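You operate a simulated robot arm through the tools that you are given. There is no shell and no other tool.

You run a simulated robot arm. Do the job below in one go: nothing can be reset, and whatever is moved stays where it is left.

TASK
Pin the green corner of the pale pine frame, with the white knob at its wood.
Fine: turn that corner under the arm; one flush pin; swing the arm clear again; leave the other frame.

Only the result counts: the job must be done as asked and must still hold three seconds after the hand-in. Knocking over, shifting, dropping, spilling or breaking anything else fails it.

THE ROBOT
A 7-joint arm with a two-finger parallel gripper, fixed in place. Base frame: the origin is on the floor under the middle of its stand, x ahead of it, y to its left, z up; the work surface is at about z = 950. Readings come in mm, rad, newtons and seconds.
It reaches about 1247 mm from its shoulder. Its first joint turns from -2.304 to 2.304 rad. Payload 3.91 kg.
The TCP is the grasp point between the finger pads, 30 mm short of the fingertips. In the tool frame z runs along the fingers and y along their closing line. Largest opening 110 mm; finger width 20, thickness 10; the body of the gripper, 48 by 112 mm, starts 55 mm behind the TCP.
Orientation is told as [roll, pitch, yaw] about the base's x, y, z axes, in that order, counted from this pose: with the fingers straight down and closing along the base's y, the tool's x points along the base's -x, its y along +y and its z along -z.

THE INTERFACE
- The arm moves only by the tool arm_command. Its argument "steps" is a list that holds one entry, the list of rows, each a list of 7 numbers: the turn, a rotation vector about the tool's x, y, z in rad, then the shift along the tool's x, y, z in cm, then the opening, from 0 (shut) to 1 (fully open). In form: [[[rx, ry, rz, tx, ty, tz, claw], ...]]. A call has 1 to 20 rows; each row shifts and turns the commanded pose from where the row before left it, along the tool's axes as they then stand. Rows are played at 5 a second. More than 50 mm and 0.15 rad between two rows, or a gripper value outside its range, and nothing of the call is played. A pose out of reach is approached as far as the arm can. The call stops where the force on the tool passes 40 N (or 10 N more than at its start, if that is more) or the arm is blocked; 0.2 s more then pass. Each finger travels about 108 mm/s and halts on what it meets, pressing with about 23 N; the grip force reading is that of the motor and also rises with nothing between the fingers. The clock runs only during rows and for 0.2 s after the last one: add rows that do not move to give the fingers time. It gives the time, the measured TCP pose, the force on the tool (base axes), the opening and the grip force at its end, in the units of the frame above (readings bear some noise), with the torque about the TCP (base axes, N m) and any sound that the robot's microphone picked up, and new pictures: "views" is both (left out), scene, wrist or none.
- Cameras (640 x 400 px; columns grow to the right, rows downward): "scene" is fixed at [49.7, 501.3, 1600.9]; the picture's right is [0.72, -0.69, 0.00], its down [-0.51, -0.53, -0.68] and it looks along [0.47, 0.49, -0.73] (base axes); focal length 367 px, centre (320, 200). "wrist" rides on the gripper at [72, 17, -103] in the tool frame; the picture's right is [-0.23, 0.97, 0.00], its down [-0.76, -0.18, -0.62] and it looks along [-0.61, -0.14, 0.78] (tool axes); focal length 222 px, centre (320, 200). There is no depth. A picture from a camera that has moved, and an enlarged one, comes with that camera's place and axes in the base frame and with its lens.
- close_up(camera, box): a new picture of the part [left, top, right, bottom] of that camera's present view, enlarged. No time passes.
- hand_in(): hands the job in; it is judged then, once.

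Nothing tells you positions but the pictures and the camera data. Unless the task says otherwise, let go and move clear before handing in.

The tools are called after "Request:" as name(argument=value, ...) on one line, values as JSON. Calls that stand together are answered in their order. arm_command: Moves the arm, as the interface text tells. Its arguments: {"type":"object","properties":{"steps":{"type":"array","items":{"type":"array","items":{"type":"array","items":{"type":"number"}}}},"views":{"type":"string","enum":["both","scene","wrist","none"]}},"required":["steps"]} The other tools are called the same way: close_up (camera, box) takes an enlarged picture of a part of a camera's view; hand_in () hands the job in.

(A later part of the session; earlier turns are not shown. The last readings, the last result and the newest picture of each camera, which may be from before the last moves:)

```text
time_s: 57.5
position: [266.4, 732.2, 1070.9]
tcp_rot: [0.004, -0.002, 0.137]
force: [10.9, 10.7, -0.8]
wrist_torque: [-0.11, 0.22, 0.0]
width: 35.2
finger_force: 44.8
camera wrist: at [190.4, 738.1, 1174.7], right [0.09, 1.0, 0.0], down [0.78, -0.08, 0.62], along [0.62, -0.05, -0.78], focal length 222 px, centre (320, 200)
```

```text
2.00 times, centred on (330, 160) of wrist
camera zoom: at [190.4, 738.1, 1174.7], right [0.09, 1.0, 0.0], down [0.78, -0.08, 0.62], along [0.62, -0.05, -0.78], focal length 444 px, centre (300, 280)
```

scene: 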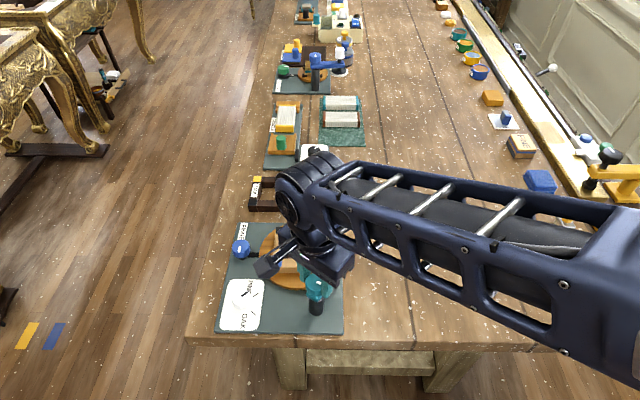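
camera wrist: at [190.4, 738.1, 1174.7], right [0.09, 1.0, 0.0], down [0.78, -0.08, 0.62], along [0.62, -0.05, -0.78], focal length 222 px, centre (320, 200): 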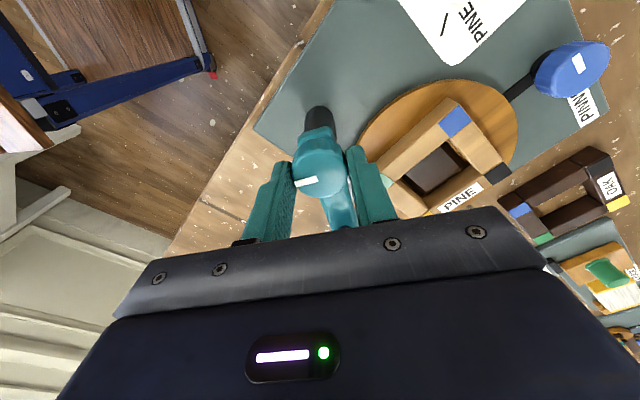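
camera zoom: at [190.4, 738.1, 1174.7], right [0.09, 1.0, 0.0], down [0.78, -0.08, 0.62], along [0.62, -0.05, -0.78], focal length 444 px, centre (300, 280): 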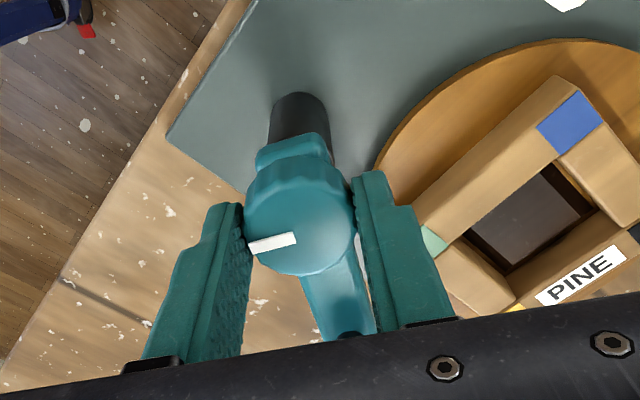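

Request:
arm_command(steps=[[[0, 0, 0, -0.05, 0.04, 0, 0.2], [0, 0, -0.1, 0, 0, 0, 0.2], [0, 0, -0.1, 0, 0, 0, 0.2], [0, 0, -0.1, 0, 0, 0, 0.2], [0, 0, -0.1, 0, 0, 0, 0.2], [0, 0, 0, 0, 0, 0, 0.2]]], views="wrist")

Request:
close_up(camera="wrist", box=[220, 60, 440, 260])

```text
time_s: 58.9
position: [265.1, 732.7, 1071.2]
tcp_rot: [0.002, -0.003, 0.535]
force: [-2.1, -20.1, -7.2]
wrist_torque: [-0.98, -0.23, 0.04]
width: 35.5
finger_force: 44.9
camera wrist: at [193.5, 709.1, 1174.7], right [-0.3, 0.95, 0.0], down [0.75, 0.24, 0.62], along [0.59, 0.19, -0.78], focal length 222 px, centre (320, 200)
```

wrist: 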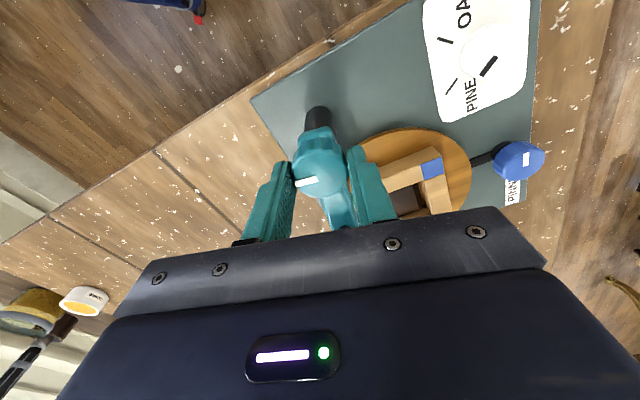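

```text
2.00 times, centred on (330, 160) of wrist
camera zoom: at [193.5, 709.1, 1174.7], right [-0.3, 0.95, 0.0], down [0.75, 0.24, 0.62], along [0.59, 0.19, -0.78], focal length 444 px, centre (300, 280)
```

zoom: 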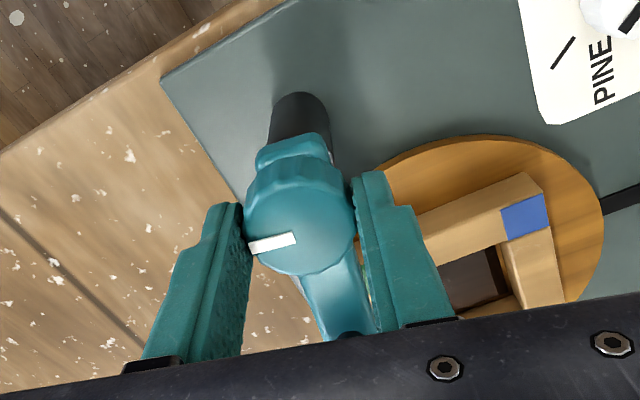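

Request:
arm_command(steps=[[[0, 0, 0, 0.05, -0.06, 0.03, 0.2], [0, 0, -0.09, 0, 0, 0, 0.2], [0, 0, -0.09, 0, 0, 0, 0.2], [0, 0, -0.09, 0, 0, 0, 0.2], [0, 0, 0, 0, 0, 0, 0.2]]], views="both")

Request:
close_up(camera="wrist", box=[220, 60, 440, 260])

Request:
close_up(camera="scene", box=[255, 215, 385, 325])

```text
time_s: 60.1
position: [264.5, 732.4, 1070.8]
tcp_rot: [0.002, -0.004, 0.807]
force: [1.5, 9.8, -4.2]
wrist_torque: [0.07, -0.2, -0.45]
width: 35.8
finger_force: 44.9
camera wrist: at [202.0, 690.6, 1174.7], right [-0.55, 0.84, 0.0], down [0.66, 0.42, 0.63], along [0.52, 0.34, -0.78], focal length 222 px, centre (320, 200)
```

scene: 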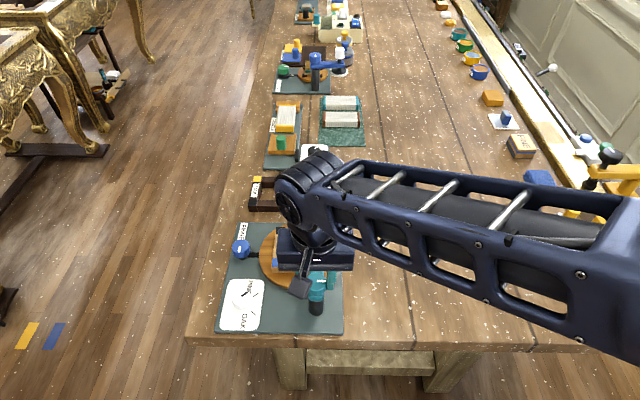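
wrist: 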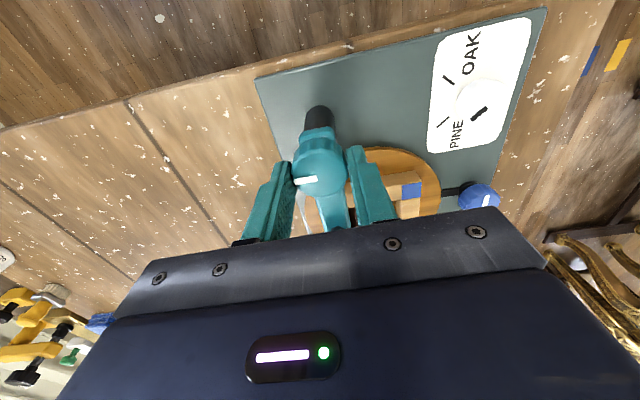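

```text
2.00 times, centred on (330, 160) of wrist
camera zoom: at [202.0, 690.6, 1174.7], right [-0.55, 0.84, 0.0], down [0.66, 0.42, 0.63], along [0.52, 0.34, -0.78], focal length 444 px, centre (300, 280)
```

zoom: 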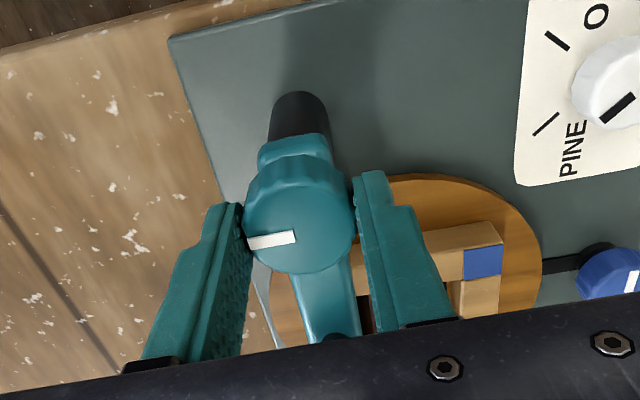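

```text
3.64 times, centred on (320, 270) of scene
camera zoom: at [49.7, 501.3, 1600.9], right [0.72, -0.69, 0.0], down [-0.51, -0.53, -0.68], along [0.47, 0.49, -0.73], focal length 1333 px, centre (320, -54)
```

zoom: 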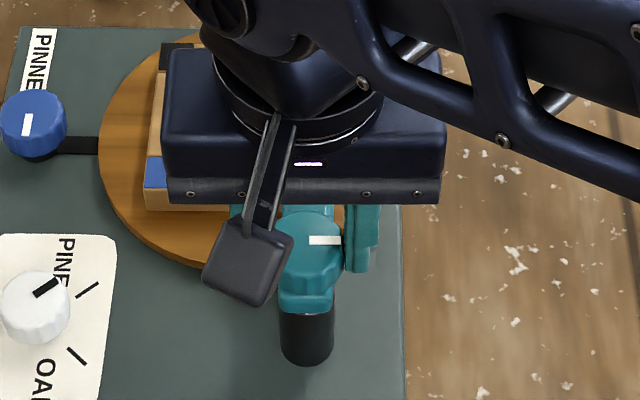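

A reaction torque (-0.45 N·m) shows the arm has met its stop at 90°. I'll release and lift to see where the plunger sits relative to the green corner.

Request:
arm_command(steps=[[[0, 0, 0, 0, 0, 0, 0.6], [0, 0, 0, 0, 0, 0, 0.6], [0, 0, 0, 0, 0, -2.5, 0.6], [0, 0, 0, 0, 0, -4.5, 0.6], [0, 0, 0, 0, 0, -4.5, 0.6], [0, 0, 0, 3.0, -1.0, -3.0, 0.6], [0, 0, 0, 3.0, -1.0, -3.0, 0.6], [0, 0, 0, 3.0, -1.0, -3.0, 0.6], [0, 0, 0, 0, 0, 0, 0.6]]], views="both")

Request:
close_up(camera="scene", box=[200, 210, 390, 345])

Request:
close_up(camera="wrist", box=[220, 60, 440, 260])

```text
time_s: 62.1
position: [226.4, 644.4, 1274.4]
tcp_rot: [0.001, -0.001, 0.804]
force: [-0.2, -0.6, 0.2]
wrist_torque: [-0.02, 0.0, 0.0]
width: 66.1
finger_force: 0.1
camera wrist: at [162.4, 601.9, 1378.5], right [-0.54, 0.84, 0.0], down [0.66, 0.42, 0.62], along [0.52, 0.34, -0.78], focal length 222 px, centre (320, 200)
```

scene: 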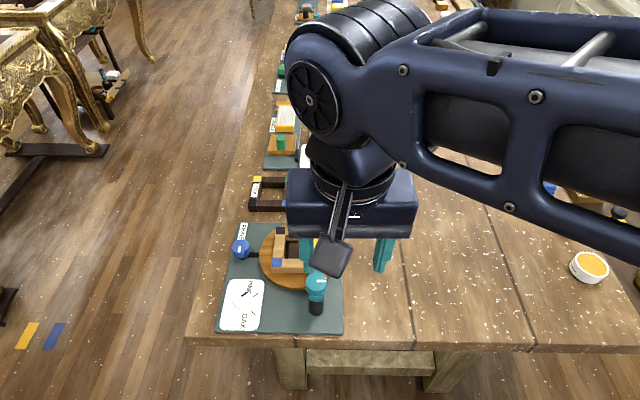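
wrist: 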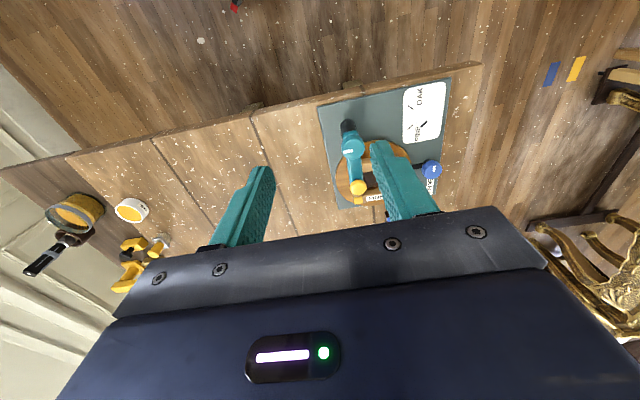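

```text
2.96 times, centred on (295, 278) of scene
camera zoom: at [49.7, 501.3, 1600.9], right [0.72, -0.69, 0.0], down [-0.51, -0.53, -0.68], along [0.47, 0.49, -0.73], focal length 1086 px, centre (394, -30)
```

zoom: 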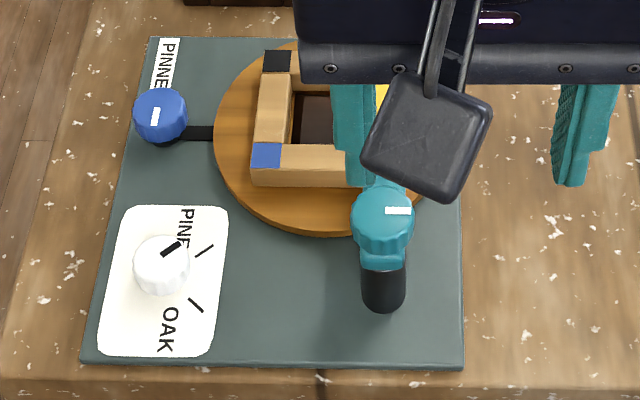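

```text
2.00 times, centred on (330, 160) of wrist
camera zoom: at [162.4, 601.9, 1378.5], right [-0.54, 0.84, 0.0], down [0.66, 0.42, 0.62], along [0.52, 0.34, -0.78], focal length 444 px, centre (300, 280)
```

zoom: 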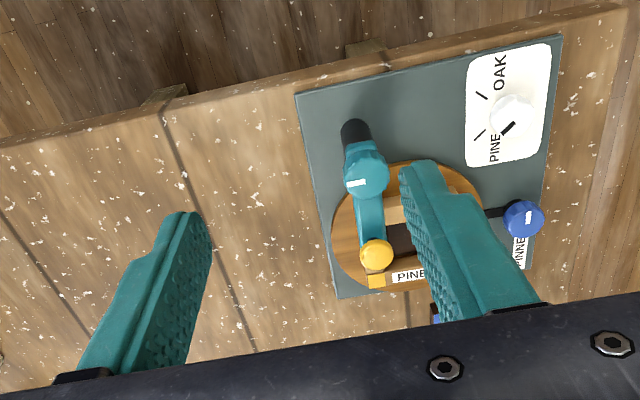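

Request:
arm_command(steps=[[[0, 0, 0, -0.17, -3.73, -1.87, 0.6], [0, 0, 0, -0.17, -3.73, -1.87, 0.6], [0, 0, 0, -0.17, -3.73, -1.87, 0.6], [0, 0, 0, 0, 0, 0, 0.6]]], views="both")

Request:
close_up(camera="scene", box=[200, 210, 390, 345])

Request:
close_up(camera="scene", box=[280, 225, 360, 325])

Request:
close_up(camera="wrist", box=[340, 60, 500, 220])

```text
time_s: 63.1
position: [304.6, 570.6, 1333.2]
tcp_rot: [0.002, -0.005, 0.806]
force: [0.2, 0.9, -0.2]
wrist_torque: [0.0, -0.03, -0.04]
width: 65.9
finger_force: 0.0
camera wrist: at [242.7, 529.2, 1437.2], right [-0.54, 0.84, 0.0], down [0.66, 0.42, 0.63], along [0.52, 0.34, -0.78], focal length 222 px, centre (320, 200)
```

scene: 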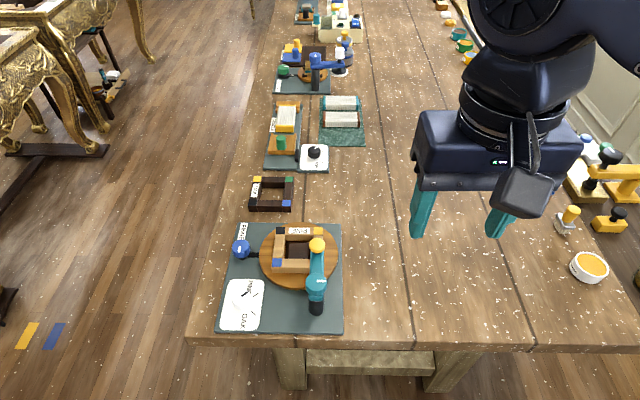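
wrist: 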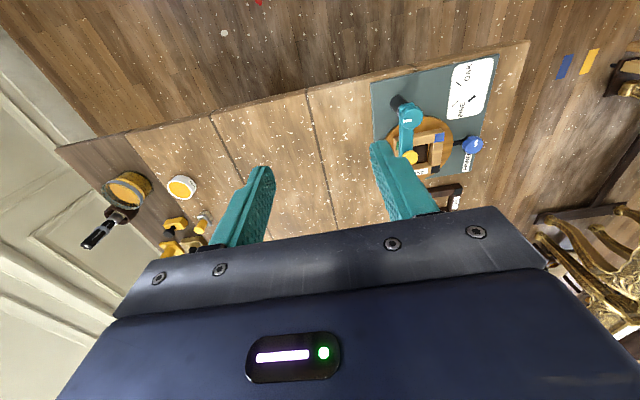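

```text
2.96 times, centred on (295, 278) of scene
camera zoom: at [49.7, 501.3, 1600.9], right [0.72, -0.69, 0.0], down [-0.51, -0.53, -0.68], along [0.47, 0.49, -0.73], focal length 1086 px, centre (394, -30)
```

zoom: 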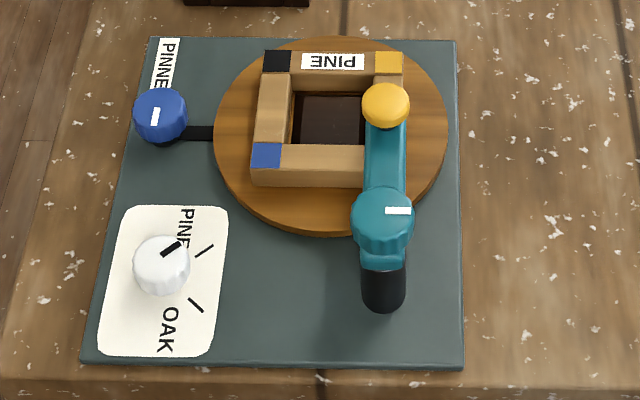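

```text
4.00 times, centred on (320, 275) of scene
camera zoom: at [49.7, 501.3, 1600.9], right [0.72, -0.69, 0.0], down [-0.51, -0.53, -0.68], along [0.47, 0.49, -0.73], focal length 1466 px, centre (320, -100)
```

zoom: 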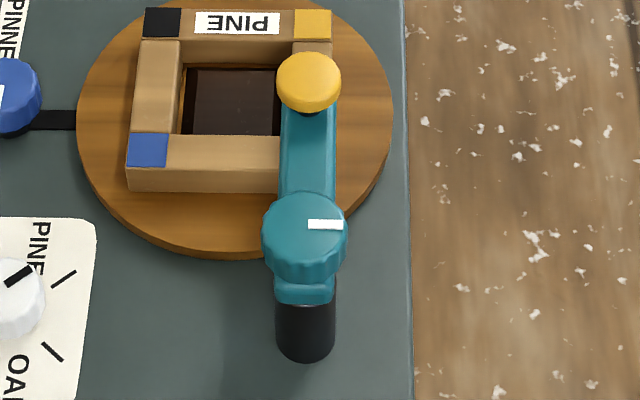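

```text
2.50 times, centred on (420, 140) of wrist
camera zoom: at [242.7, 529.2, 1437.2], right [-0.54, 0.84, 0.0], down [0.66, 0.42, 0.63], along [0.52, 0.34, -0.78], focal length 555 px, centre (70, 350)
```

zoom: 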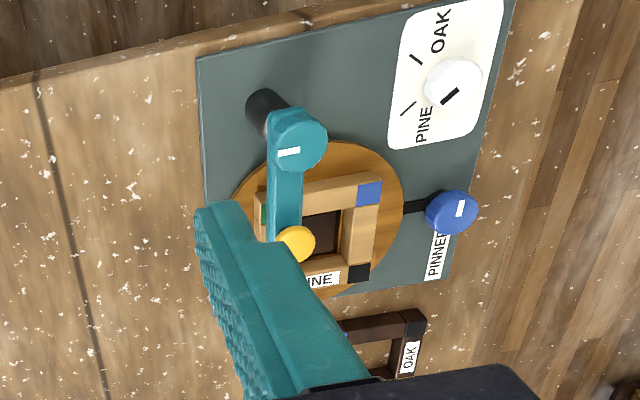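

The arm is over the green corner: I estimate the plunger at about (316, 786.5) and the corner centre at (316.9, 787.6). I'll close the fingers and move above the yellow plunger to press it.

Request:
arm_command(steps=[[[0, 0, 0, -2.73, 2.353, 2.0, 0.3], [0, 0, 0, -2.73, 2.353, 2.0, 0], [0, 0, 0, -2.73, 2.353, 2.0, 0], [0, 0, 0, -2.73, 2.353, 2.0, 0], [0, 0, 0, -2.73, 2.353, 2.0, 0], [0, 0, 0, -2.73, 2.353, 2.0, 0], [0, 0, 0, 0, 0, 3.3, 0], [0, 0, 0, 0, 0, 0, 0]]], views="both")

Request:
close_up(camera="wrist", box=[220, 60, 440, 260])

Request:
close_up(camera="scene", box=[255, 185, 385, 325])

```text
time_s: 64.9
position: [320.0, 785.3, 1181.1]
tcp_rot: [0.001, -0.004, 0.805]
force: [-0.2, -0.7, 0.3]
wrist_torque: [-0.02, 0.0, -0.01]
width: 0.1
finger_force: 23.2
camera wrist: at [257.0, 744.3, 1284.6], right [-0.54, 0.84, 0.0], down [0.66, 0.42, 0.63], along [0.52, 0.34, -0.78], focal length 222 px, centre (320, 200)
```

scene: 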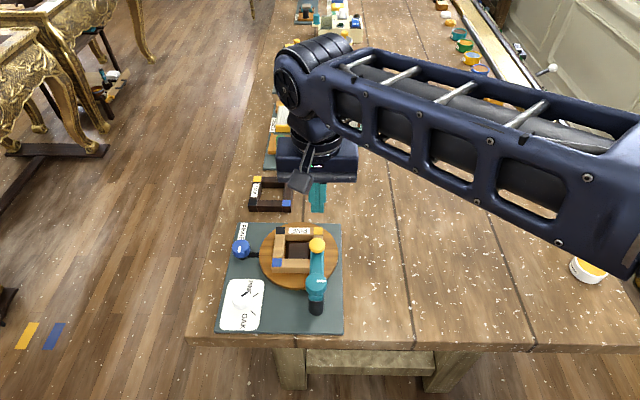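
wrist: 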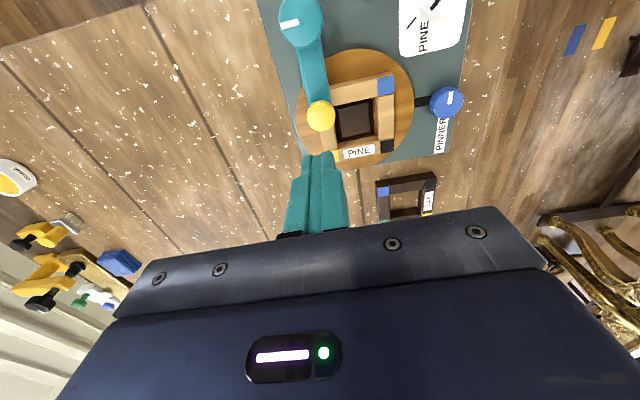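

```text
2.00 times, centred on (330, 160) of wrist
camera zoom: at [257.0, 744.3, 1284.6], right [-0.54, 0.84, 0.0], down [0.66, 0.42, 0.63], along [0.52, 0.34, -0.78], focal length 444 px, centre (300, 280)
```

zoom: 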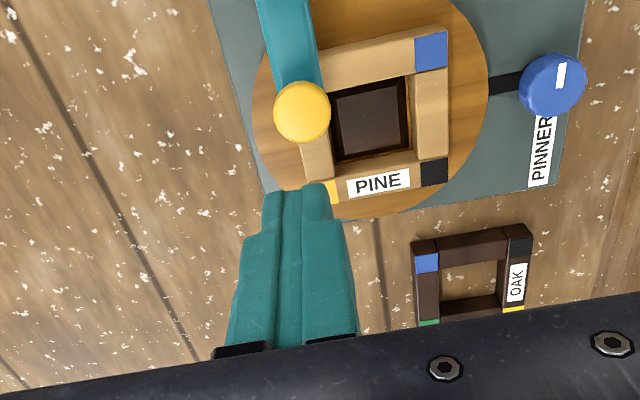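

```text
2.86 times, centred on (320, 255) of scene
camera zoom: at [49.7, 501.3, 1600.9], right [0.72, -0.69, 0.0], down [-0.51, -0.53, -0.68], along [0.47, 0.49, -0.73], focal length 1048 px, centre (320, 43)
```

zoom: 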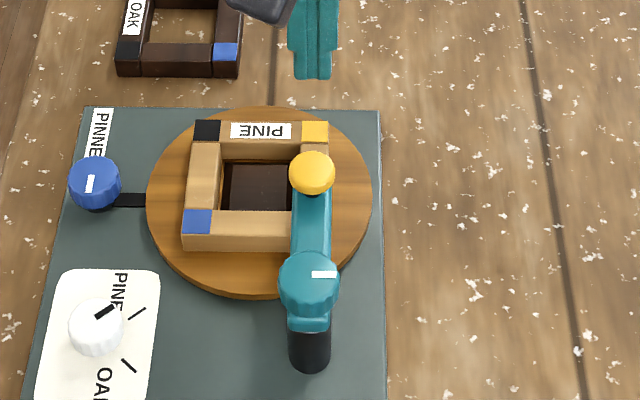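

Request:
arm_command(steps=[[[0, 0, 0, 0.25, 0.15, 2.5, 0], [0, 0, 0, 0, 0, 2.5, 0], [0, 0, 0, 0, 0, 1.2, 0], [0, 0, 0, 0, 0, 0, 0]]], views="both")

Request:
close_up(camera="wrist", box=[220, 60, 440, 260])

Request:
close_up(camera="scene", box=[275, 205, 375, 315])

```text
time_s: 65.9
position: [316.6, 786.0, 1117.7]
tcp_rot: [0.0, -0.003, 0.805]
force: [0.1, 0.4, 0.0]
wrist_torque: [0.0, -0.01, -0.01]
width: 0.0
finger_force: 23.1
camera wrist: at [253.9, 744.0, 1221.6], right [-0.54, 0.84, 0.0], down [0.66, 0.42, 0.63], along [0.52, 0.34, -0.78], focal length 222 px, centre (320, 200)
```

scene: 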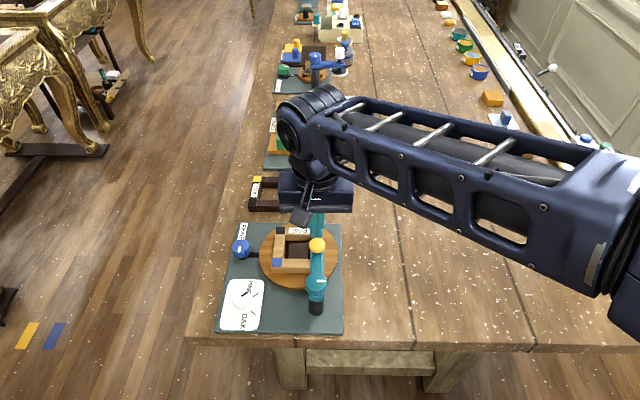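
wrist: 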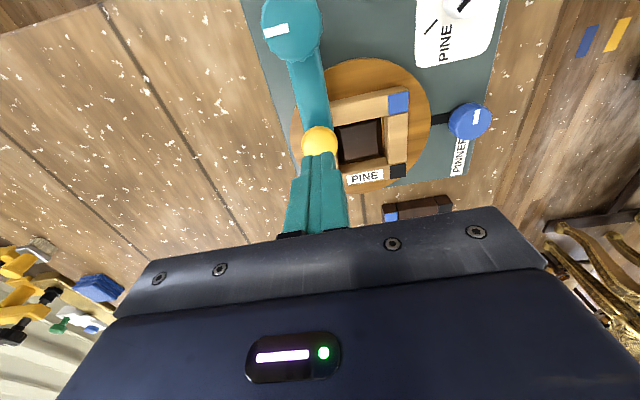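

```text
2.00 times, centred on (330, 160) of wrist
camera zoom: at [253.9, 744.0, 1221.6], right [-0.54, 0.84, 0.0], down [0.66, 0.42, 0.63], along [0.52, 0.34, -0.78], focal length 444 px, centre (300, 280)
```

zoom: 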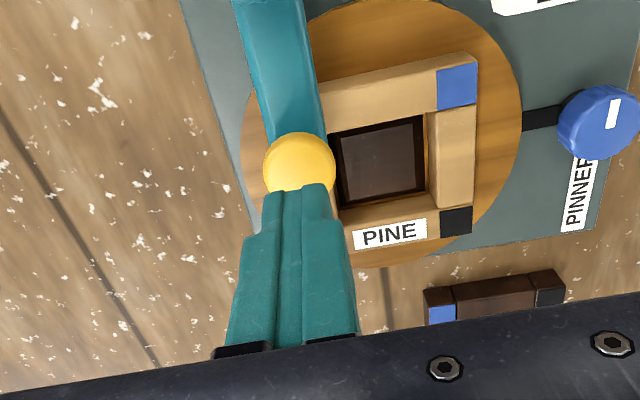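

```text
3.64 times, centred on (325, 260) of scene
camera zoom: at [49.7, 501.3, 1600.9], right [0.72, -0.69, 0.0], down [-0.51, -0.53, -0.68], along [0.47, 0.49, -0.73], focal length 1333 px, centre (302, -18)
```

zoom: 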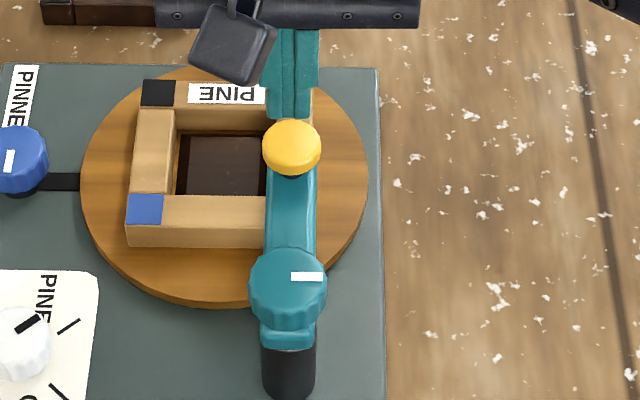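

The closed fingertips are right above the yellow plunger. I'll press down in small steps and watch the force.

Request:
arm_command(steps=[[[0, 0, 0, 0, 0, 0.6, 0], [0, 0, 0, 0, 0, 0.6, 0], [0, 0, 0, 0, 0, 0.4, 0], [0, 0, 0, 0, 0, 0.4, 0], [0, 0, 0, 0, 0, 0, 0]]], views="both")

Request:
close_up(camera="wrist", box=[220, 60, 440, 260])

Request:
close_up(camera="scene", box=[275, 205, 375, 315])

```text
time_s: 67.1
position: [317.7, 786.9, 1096.4]
tcp_rot: [0.001, -0.004, 0.805]
force: [0.2, -0.2, 0.0]
wrist_torque: [0.03, 0.01, -0.02]
width: 0.0
finger_force: 22.8
camera wrist: at [254.9, 744.5, 1200.6], right [-0.54, 0.84, 0.0], down [0.66, 0.42, 0.63], along [0.52, 0.34, -0.78], focal length 222 px, centre (320, 200)
```

scene: 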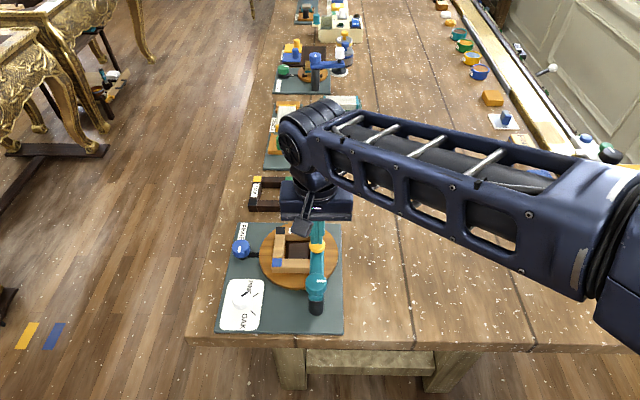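
wrist: 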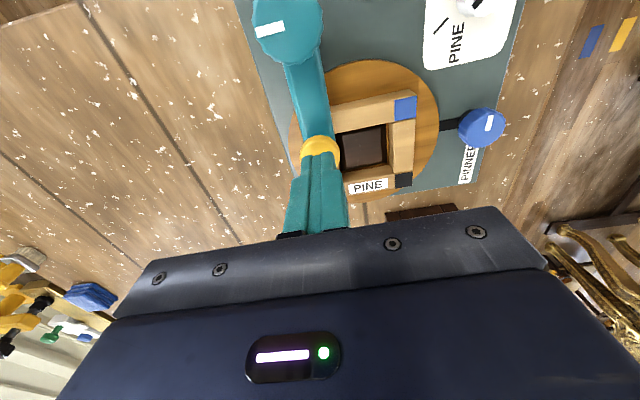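

```text
2.00 times, centred on (330, 160) of wrist
camera zoom: at [254.9, 744.5, 1200.6], right [-0.54, 0.84, 0.0], down [0.66, 0.42, 0.63], along [0.52, 0.34, -0.78], focal length 444 px, centre (300, 280)
```

zoom: 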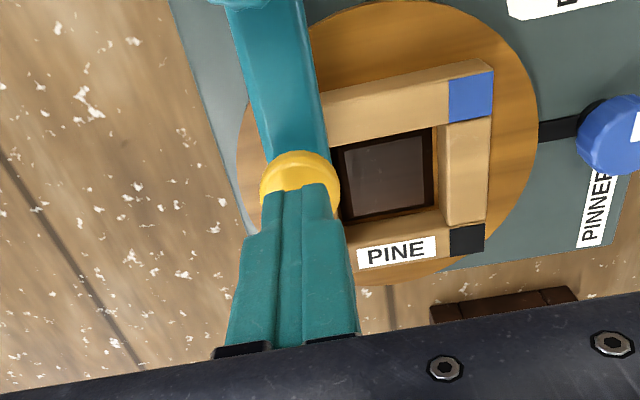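

```text
3.64 times, centred on (325, 260) of scene
camera zoom: at [49.7, 501.3, 1600.9], right [0.72, -0.69, 0.0], down [-0.51, -0.53, -0.68], along [0.47, 0.49, -0.73], focal length 1333 px, centre (302, -18)
```

zoom: 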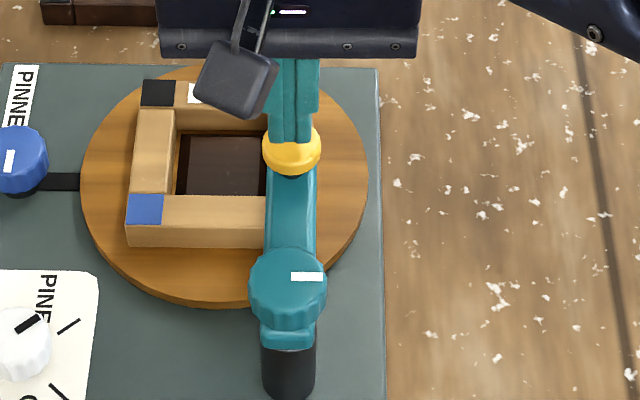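

Request:
arm_command(steps=[[[0, 0, 0, 0, 0, 0.3, 0], [0, 0, 0, 0, 0, 0.3, 0], [0, 0, 0, 0, 0, 0, 0]]], views="none")

```text
time_s: 67.9
position: [318.6, 786.9, 1090.4]
tcp_rot: [0.002, -0.003, 0.805]
force: [0.4, -0.4, 0.3]
wrist_torque: [0.0, 0.03, 0.0]
width: 0.1
finger_force: 22.9
```

Request:
arm_command(steps=[[[0, 0, 0, 0, 0, 0.2, 0], [0, 0, 0, 0, 0, 0.2, 0], [0, 0, 0, 0, 0, 0, 0]]], views="both")

Request:
close_up(camera="wrist", box=[260, 90, 380, 200])

Request:
close_up(camera="scene", box=[295, 215, 345, 275])

```text
time_s: 68.7
position: [318.4, 788.2, 1088.6]
tcp_rot: [0.002, -0.003, 0.806]
force: [-0.5, 0.4, 0.8]
wrist_torque: [0.0, 0.0, 0.02]
width: 0.0
finger_force: 23.0
camera wrist: at [255.6, 745.5, 1190.6], right [-0.54, 0.84, 0.0], down [0.66, 0.42, 0.63], along [0.52, 0.34, -0.78], focal length 222 px, centre (320, 200)
```

scene: 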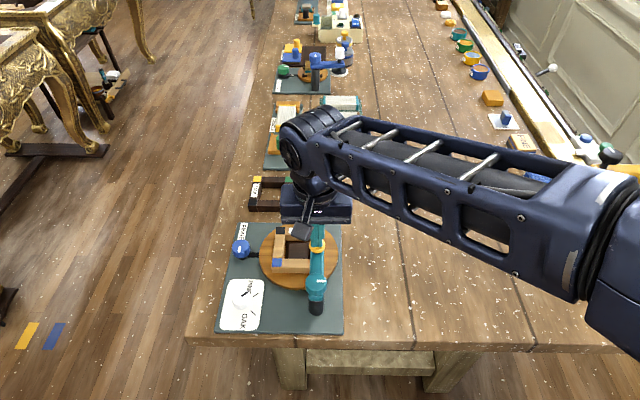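
wrist: 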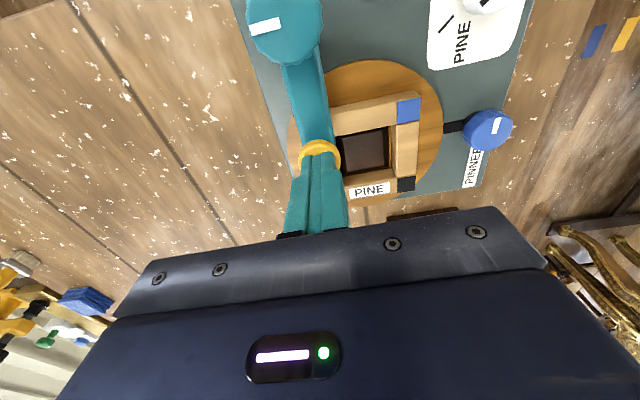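

```text
3.64 times, centred on (320, 145) of wrist
camera zoom: at [255.6, 745.5, 1190.6], right [-0.54, 0.84, 0.0], down [0.66, 0.42, 0.63], along [0.52, 0.34, -0.78], focal length 808 px, centre (320, 400)
```

zoom: 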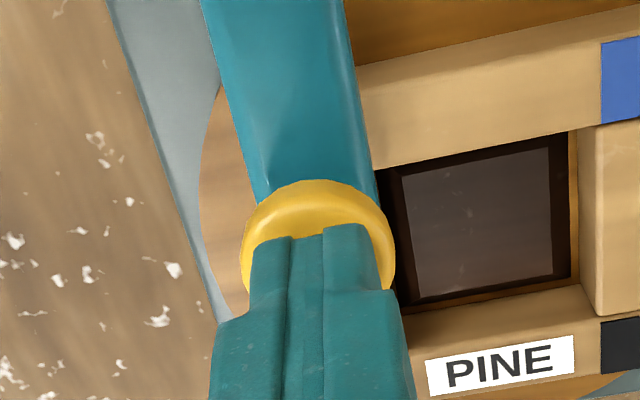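

```text
6.67 times, centred on (320, 245) of scene
camera zoom: at [49.7, 501.3, 1600.9], right [0.72, -0.69, 0.0], down [-0.51, -0.53, -0.68], along [0.47, 0.49, -0.73], focal length 2444 px, centre (320, -100)
```

zoom: 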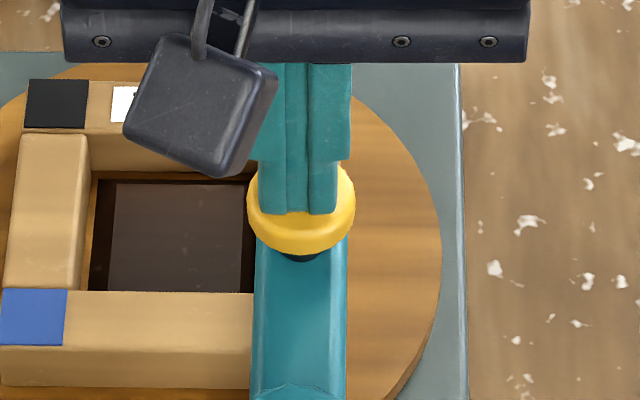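

I'm nearly touching, but the tip looks about 3 mm past the plunger's centre (away from the hub). I'll shift back 3 mm and keep lowering.

Request:
arm_command(steps=[[[0, 0, 0, 0.3, 0, 0, 0], [0, 0, 0, 0, 0, 0.2, 0], [0, 0, 0, 0, 0, 0.2, 0], [0, 0, 0, 0, 0, 0, 0]]], views="scene")

Request:
close_up(camera="scene", box=[295, 215, 345, 275])

Request:
close_up(camera="wrist", box=[260, 90, 380, 200])

```text
time_s: 69.7
position: [315.7, 785.7, 1083.7]
tcp_rot: [0.002, -0.004, 0.803]
force: [0.4, 0.1, 0.7]
wrist_torque: [-0.02, -0.04, -0.01]
width: 0.2
finger_force: 22.5
```

scene: 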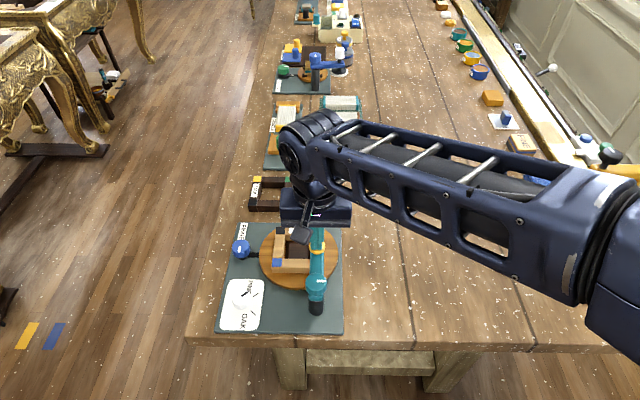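

```text
6.67 times, centred on (320, 245) of scene
camera zoom: at [49.7, 501.3, 1600.9], right [0.72, -0.69, 0.0], down [-0.51, -0.53, -0.68], along [0.47, 0.49, -0.73], focal length 2444 px, centre (320, -100)
```

zoom: 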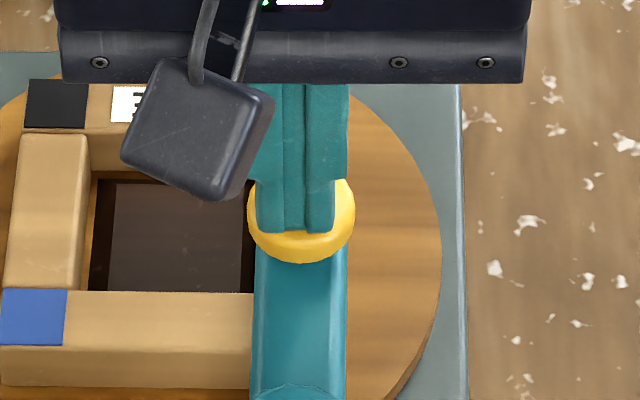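

```text
3.64 times, centred on (320, 145) of wrist
camera zoom: at [252.9, 743.6, 1186.6], right [-0.54, 0.84, 0.0], down [0.66, 0.42, 0.63], along [0.52, 0.34, -0.78], focal length 808 px, centre (320, 400)
```

zoom: 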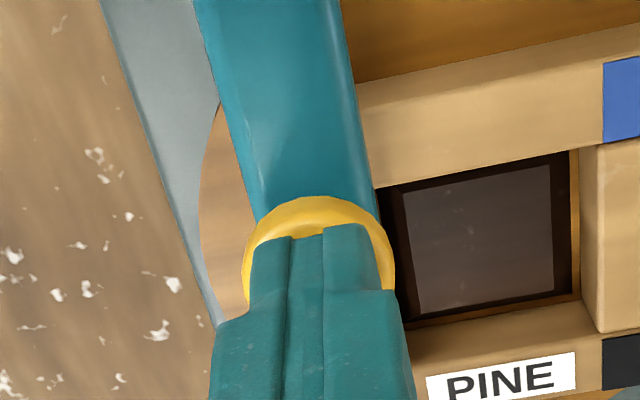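

The plunger is now moving down under the fingertips with little force. I'll keep pressing to its end stop.

Request:
arm_command(steps=[[[0, 0, 0, 0, 0, 0.2, 0], [0, 0, 0, 0, 0, 0.2, 0], [0, 0, 0, 0, 0, 0.2, 0], [0, 0, 0, 0, 0, 0.2, 0], [0, 0, 0, 0, 0, 0, 0]]], views="scene")

Request:
close_up(camera="scene", box=[295, 215, 345, 275])

```text
time_s: 70.9
position: [315.2, 786.4, 1077.4]
tcp_rot: [0.002, -0.004, 0.806]
force: [-2.5, -3.4, 9.4]
wrist_torque: [-0.09, 0.07, 0.02]
width: 0.2
finger_force: 23.1
heard: click
```

scene: 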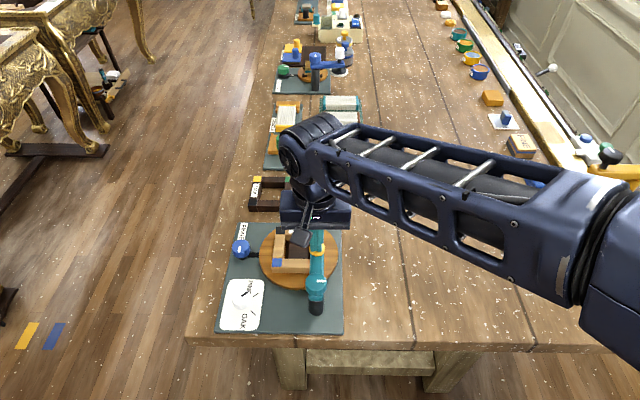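

```text
6.67 times, centred on (320, 245) of scene
camera zoom: at [49.7, 501.3, 1600.9], right [0.72, -0.69, 0.0], down [-0.51, -0.53, -0.68], along [0.47, 0.49, -0.73], focal length 2444 px, centre (320, -100)
```

zoom: 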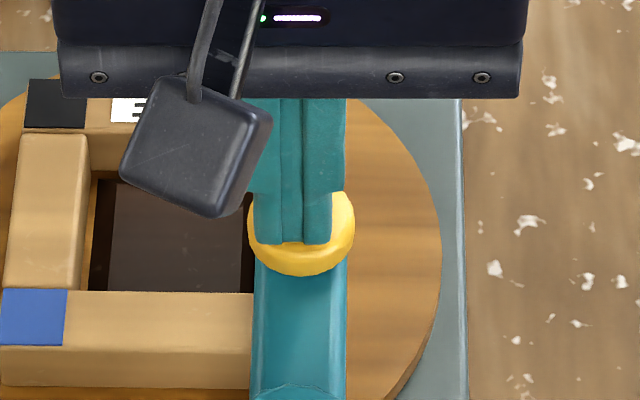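

I heard a click and the force rose to about 9 N. I'll press a touch further in the same stroke to confirm it's at the end stop.

Request:
arm_command(steps=[[[0, 0, 0, 0, 0, 0.05, 0], [0, 0, 0, 0, 0, 0.05, 0], [0, 0, 0, 0, 0, 0, 0]]], views="none")

```text
time_s: 71.7
position: [315.7, 786.7, 1076.3]
tcp_rot: [0.003, -0.006, 0.804]
force: [-1.4, 8.9, 25.8]
wrist_torque: [0.25, 0.08, -0.17]
width: 0.1
finger_force: 23.1
```

The force went up by 16 N for 1 mm, so that's a hard stop and the stroke is complete. I'll retract straight up, then move aside to look.

Request:
arm_command(steps=[[[0, 0, 0, 0, 0, -0.3, 0], [0, 0, 0, 0, 0, -0.7, 0], [0, 0, 0, 0, 0, -1.5, 0], [0, 0, 0, 0, 0, -3.0, 0], [0, 0, 0, 0, 0, -4.0, 0], [0, 0, 0, 0, 0, 0, 0]]], views="both")

Request:
close_up(camera="scene", box=[255, 185, 385, 325])

Request:
close_up(camera="wrist", box=[220, 0, 440, 200])

```text
time_s: 73.1
position: [316.1, 783.6, 1173.1]
tcp_rot: [0.003, -0.003, 0.805]
force: [-0.4, 0.0, -0.4]
wrist_torque: [0.01, -0.01, 0.0]
width: 0.0
finger_force: 22.7
camera wrist: at [253.6, 742.4, 1276.7], right [-0.54, 0.84, 0.0], down [0.66, 0.42, 0.63], along [0.52, 0.34, -0.78], focal length 222 px, centre (320, 200)
```

scene: 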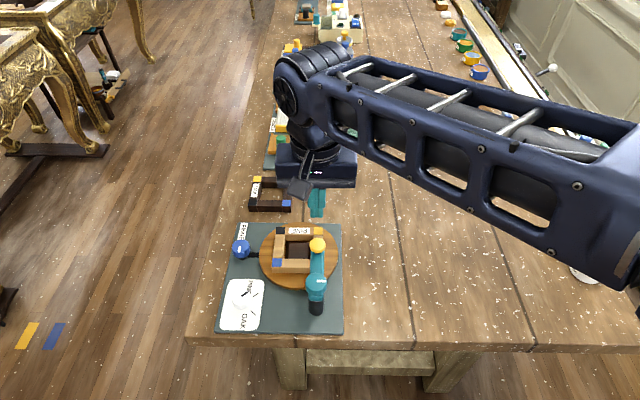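
wrist: 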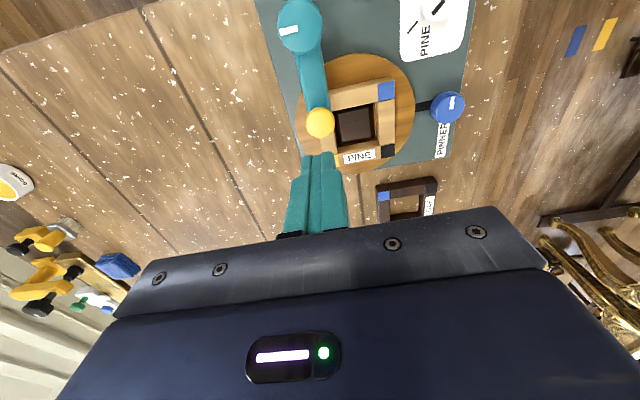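

```text
2.86 times, centred on (320, 255) of scene
camera zoom: at [49.7, 501.3, 1600.9], right [0.72, -0.69, 0.0], down [-0.51, -0.53, -0.68], along [0.47, 0.49, -0.73], focal length 1048 px, centre (320, 43)
```

zoom: 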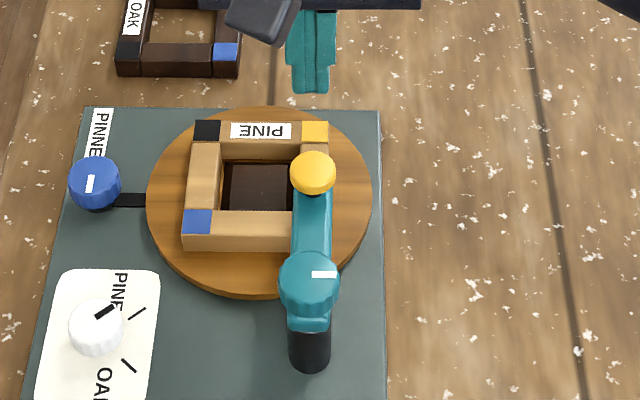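

```text
2.00 times, centred on (330, 100) of wrist
camera zoom: at [253.6, 742.4, 1276.7], right [-0.54, 0.84, 0.0], down [0.66, 0.42, 0.63], along [0.52, 0.34, -0.78], focal length 444 px, centre (300, 400)
```

zoom: 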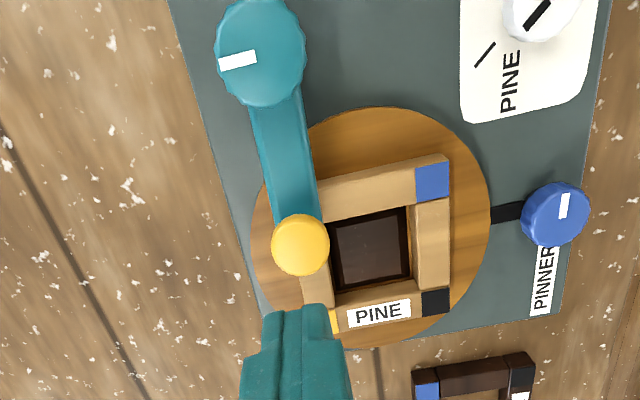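

The plunger sprang back. Now I'll swing the arm clear: go back above the hub knob with the fingers open across the arm.

Request:
arm_command(steps=[[[0, 0, 0, 3.65, 0, 0, 0.3], [0, 0, 0, 3.65, 0, 0.5, 0.55], [0, 0, 0, 0, 0, 2.5, 0.55], [0, 0, 0, 0, 0, 0, 0.55]]], views="wrist")

Request:
close_up(camera="wrist", box=[220, 60, 440, 210])

```text
time_s: 74.1
position: [265.8, 729.9, 1143.3]
tcp_rot: [0.003, -0.003, 0.806]
force: [0.7, 0.7, 0.5]
wrist_torque: [-0.02, 0.01, -0.01]
width: 60.7
finger_force: 0.1
camera wrist: at [202.5, 688.2, 1246.6], right [-0.54, 0.84, 0.0], down [0.66, 0.42, 0.63], along [0.52, 0.34, -0.78], focal length 222 px, centre (320, 200)
```

wrist: 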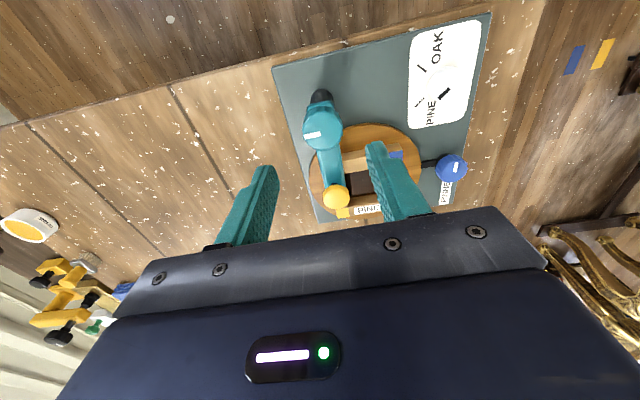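

```text
2.67 times, centred on (330, 135) of wrist
camera zoom: at [202.5, 688.2, 1246.6], right [-0.54, 0.84, 0.0], down [0.66, 0.42, 0.63], along [0.52, 0.34, -0.78], focal length 592 px, centre (293, 373)
```

zoom: 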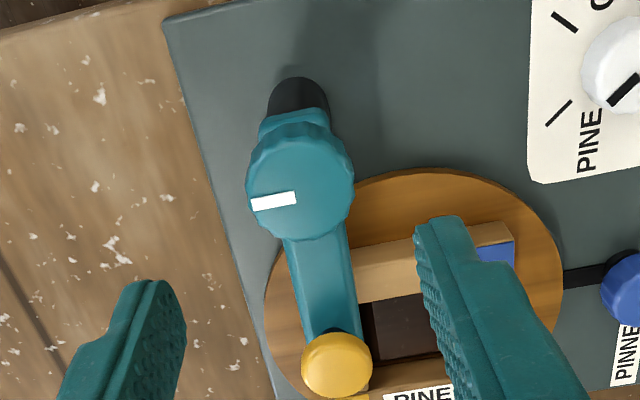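

Request:
arm_command(steps=[[[0, 0, 0, 0, 0.05, 3.0, 0.55], [0, 0, 0, 0, 0, 3.0, 0.55], [0, 0, 0, 0, 0, 1.2, 0.55], [0, 0, 0, 0, 0, 0, 0.55]]], views="wrist")

Request:
close_up(camera="wrist", box=[220, 60, 440, 210])

```text
time_s: 75.1
position: [263.5, 730.5, 1066.2]
tcp_rot: [0.001, -0.004, 0.805]
force: [-0.3, 1.0, 0.5]
wrist_torque: [-0.01, -0.01, -0.01]
width: 60.6
finger_force: 0.1
camera wrist: at [201.4, 690.0, 1170.3], right [-0.54, 0.84, 0.0], down [0.66, 0.42, 0.63], along [0.52, 0.34, -0.78], focal length 222 px, centre (320, 200)
```

wrist: 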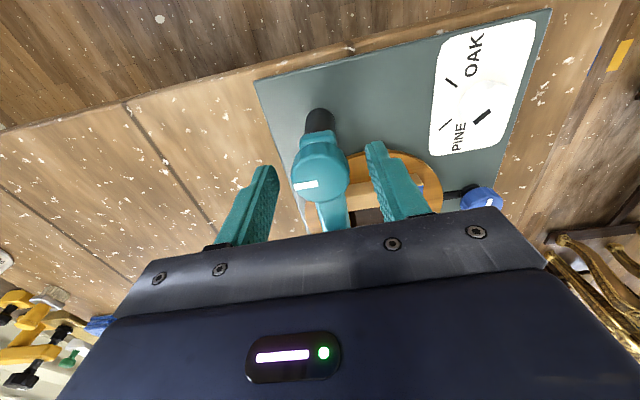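

```text
2.67 times, centred on (330, 135) of wrist
camera zoom: at [201.4, 690.0, 1170.3], right [-0.54, 0.84, 0.0], down [0.66, 0.42, 0.63], along [0.52, 0.34, -0.78], focal length 592 px, centre (293, 373)
```

zoom: 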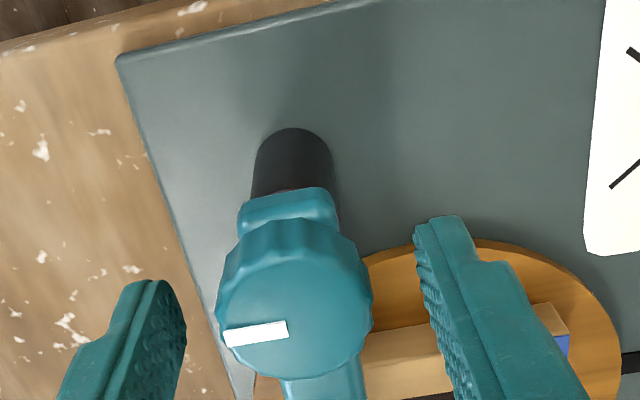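

Request:
arm_command(steps=[[[0, 0, 0, 0, 0.03, -0.4, 0.55], [0, 0, 0, 0, 0, 0, 0.2], [0, 0, 0, 0, 0, 0, 0.2], [0, 0, 0, 0, 0, 0, 0.2]]], views="wrist")

```text
time_s: 76.1
position: [263.4, 732.5, 1072.4]
tcp_rot: [0.004, -0.004, 0.804]
force: [3.0, -8.0, -1.0]
wrist_torque: [-0.56, -0.35, -0.01]
width: 35.5
finger_force: 44.8
camera wrist: at [201.0, 690.0, 1175.1], right [-0.54, 0.84, 0.0], down [0.66, 0.42, 0.62], along [0.52, 0.34, -0.78], focal length 222 px, centre (320, 200)
```

wrist: 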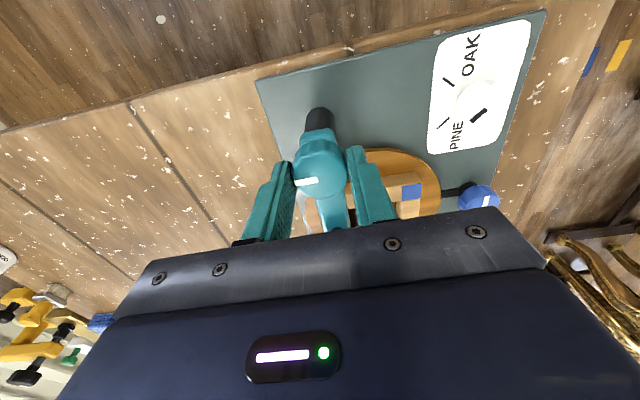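

I've gripped the hub knob. I'll swing the arm back clockwise in stages.

Request:
arm_command(steps=[[[0, 0, 0, 0, -0.03, 0, 0.2], [0, 0, 0.1, 0, 0, 0, 0.2], [0, 0, 0.1, 0, 0, 0, 0.2], [0, 0, 0.1, 0, 0, 0, 0.2], [0, 0, 0, 0, 0, 0, 0.2]]], views="none")

```text
time_s: 77.3
position: [262.3, 733.1, 1071.6]
tcp_rot: [0.004, -0.001, 0.505]
force: [-14.7, -12.7, 2.5]
wrist_torque: [-0.74, 0.29, 0.01]
width: 35.1
finger_force: 45.0
```

Request:
arm_command(steps=[[[0, 0, 0, 0.08, -0.02, 0, 0.2], [0, 0, 0.1, 0, 0, 0, 0.2], [0, 0, 0.1, 0, 0, 0, 0.2], [0, 0, 0.1, 0, 0, 0, 0.2], [0, 0, 0, 0, 0, 0, 0.2]]], views="none")

```text
time_s: 78.5
position: [263.3, 732.4, 1071.4]
tcp_rot: [0.004, -0.004, 0.204]
force: [-15.7, -9.9, -1.6]
wrist_torque: [-0.64, 0.04, -0.04]
width: 35.4
finger_force: 44.8
```

Request:
arm_command(steps=[[[0, 0, 0, 0.08, -0.03, 0, 0.2], [0, 0, 0.1, 0, 0, 0, 0.2], [0, 0, 0.1, 0, 0, 0, 0.2], [0, 0, 0.1, 0, 0, 0, 0.2], [0, 0, 0.1, 0, 0, 0, 0.2], [0, 0, 0, 0, 0, 0, 0.2]]], views="none")

```text
time_s: 79.9
position: [263.8, 730.8, 1072.2]
tcp_rot: [0.006, 0.0, -0.195]
force: [-4.1, 17.3, 6.9]
wrist_torque: [0.01, 0.23, -0.01]
width: 35.6
finger_force: 44.3
```

Request:
arm_command(steps=[[[0, 0, 0, 0.03, 0.07, -0.03, 0.2], [0, 0, 0.1, 0, 0, 0, 0.2], [0, 0, 0.1, 0, 0, 0, 0.2], [0, 0, 0.1, 0, 0, 0, 0.2], [0, 0, 0, 0, 0, 0, 0.2]]], views="wrist")

```text
time_s: 81.1
position: [264.2, 732.7, 1071.8]
tcp_rot: [0.005, 0.001, -0.498]
force: [10.7, 18.8, 9.3]
wrist_torque: [-0.02, -0.71, 0.0]
width: 35.3
finger_force: 44.9
camera wrist: at [207.7, 781.0, 1175.3], right [0.66, 0.75, 0.0], down [0.58, -0.52, 0.62], along [0.47, -0.41, -0.78], focal length 222 px, centre (320, 200)
```

wrist: 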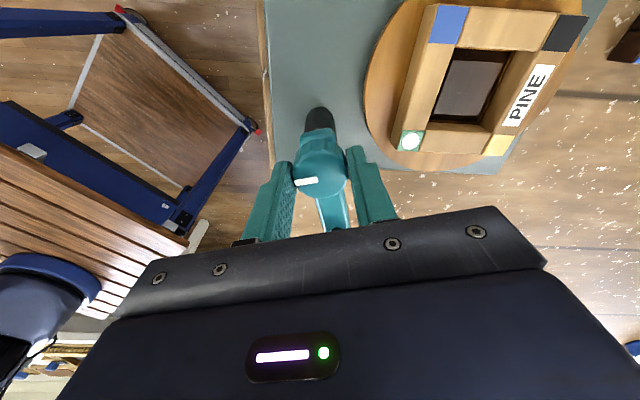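

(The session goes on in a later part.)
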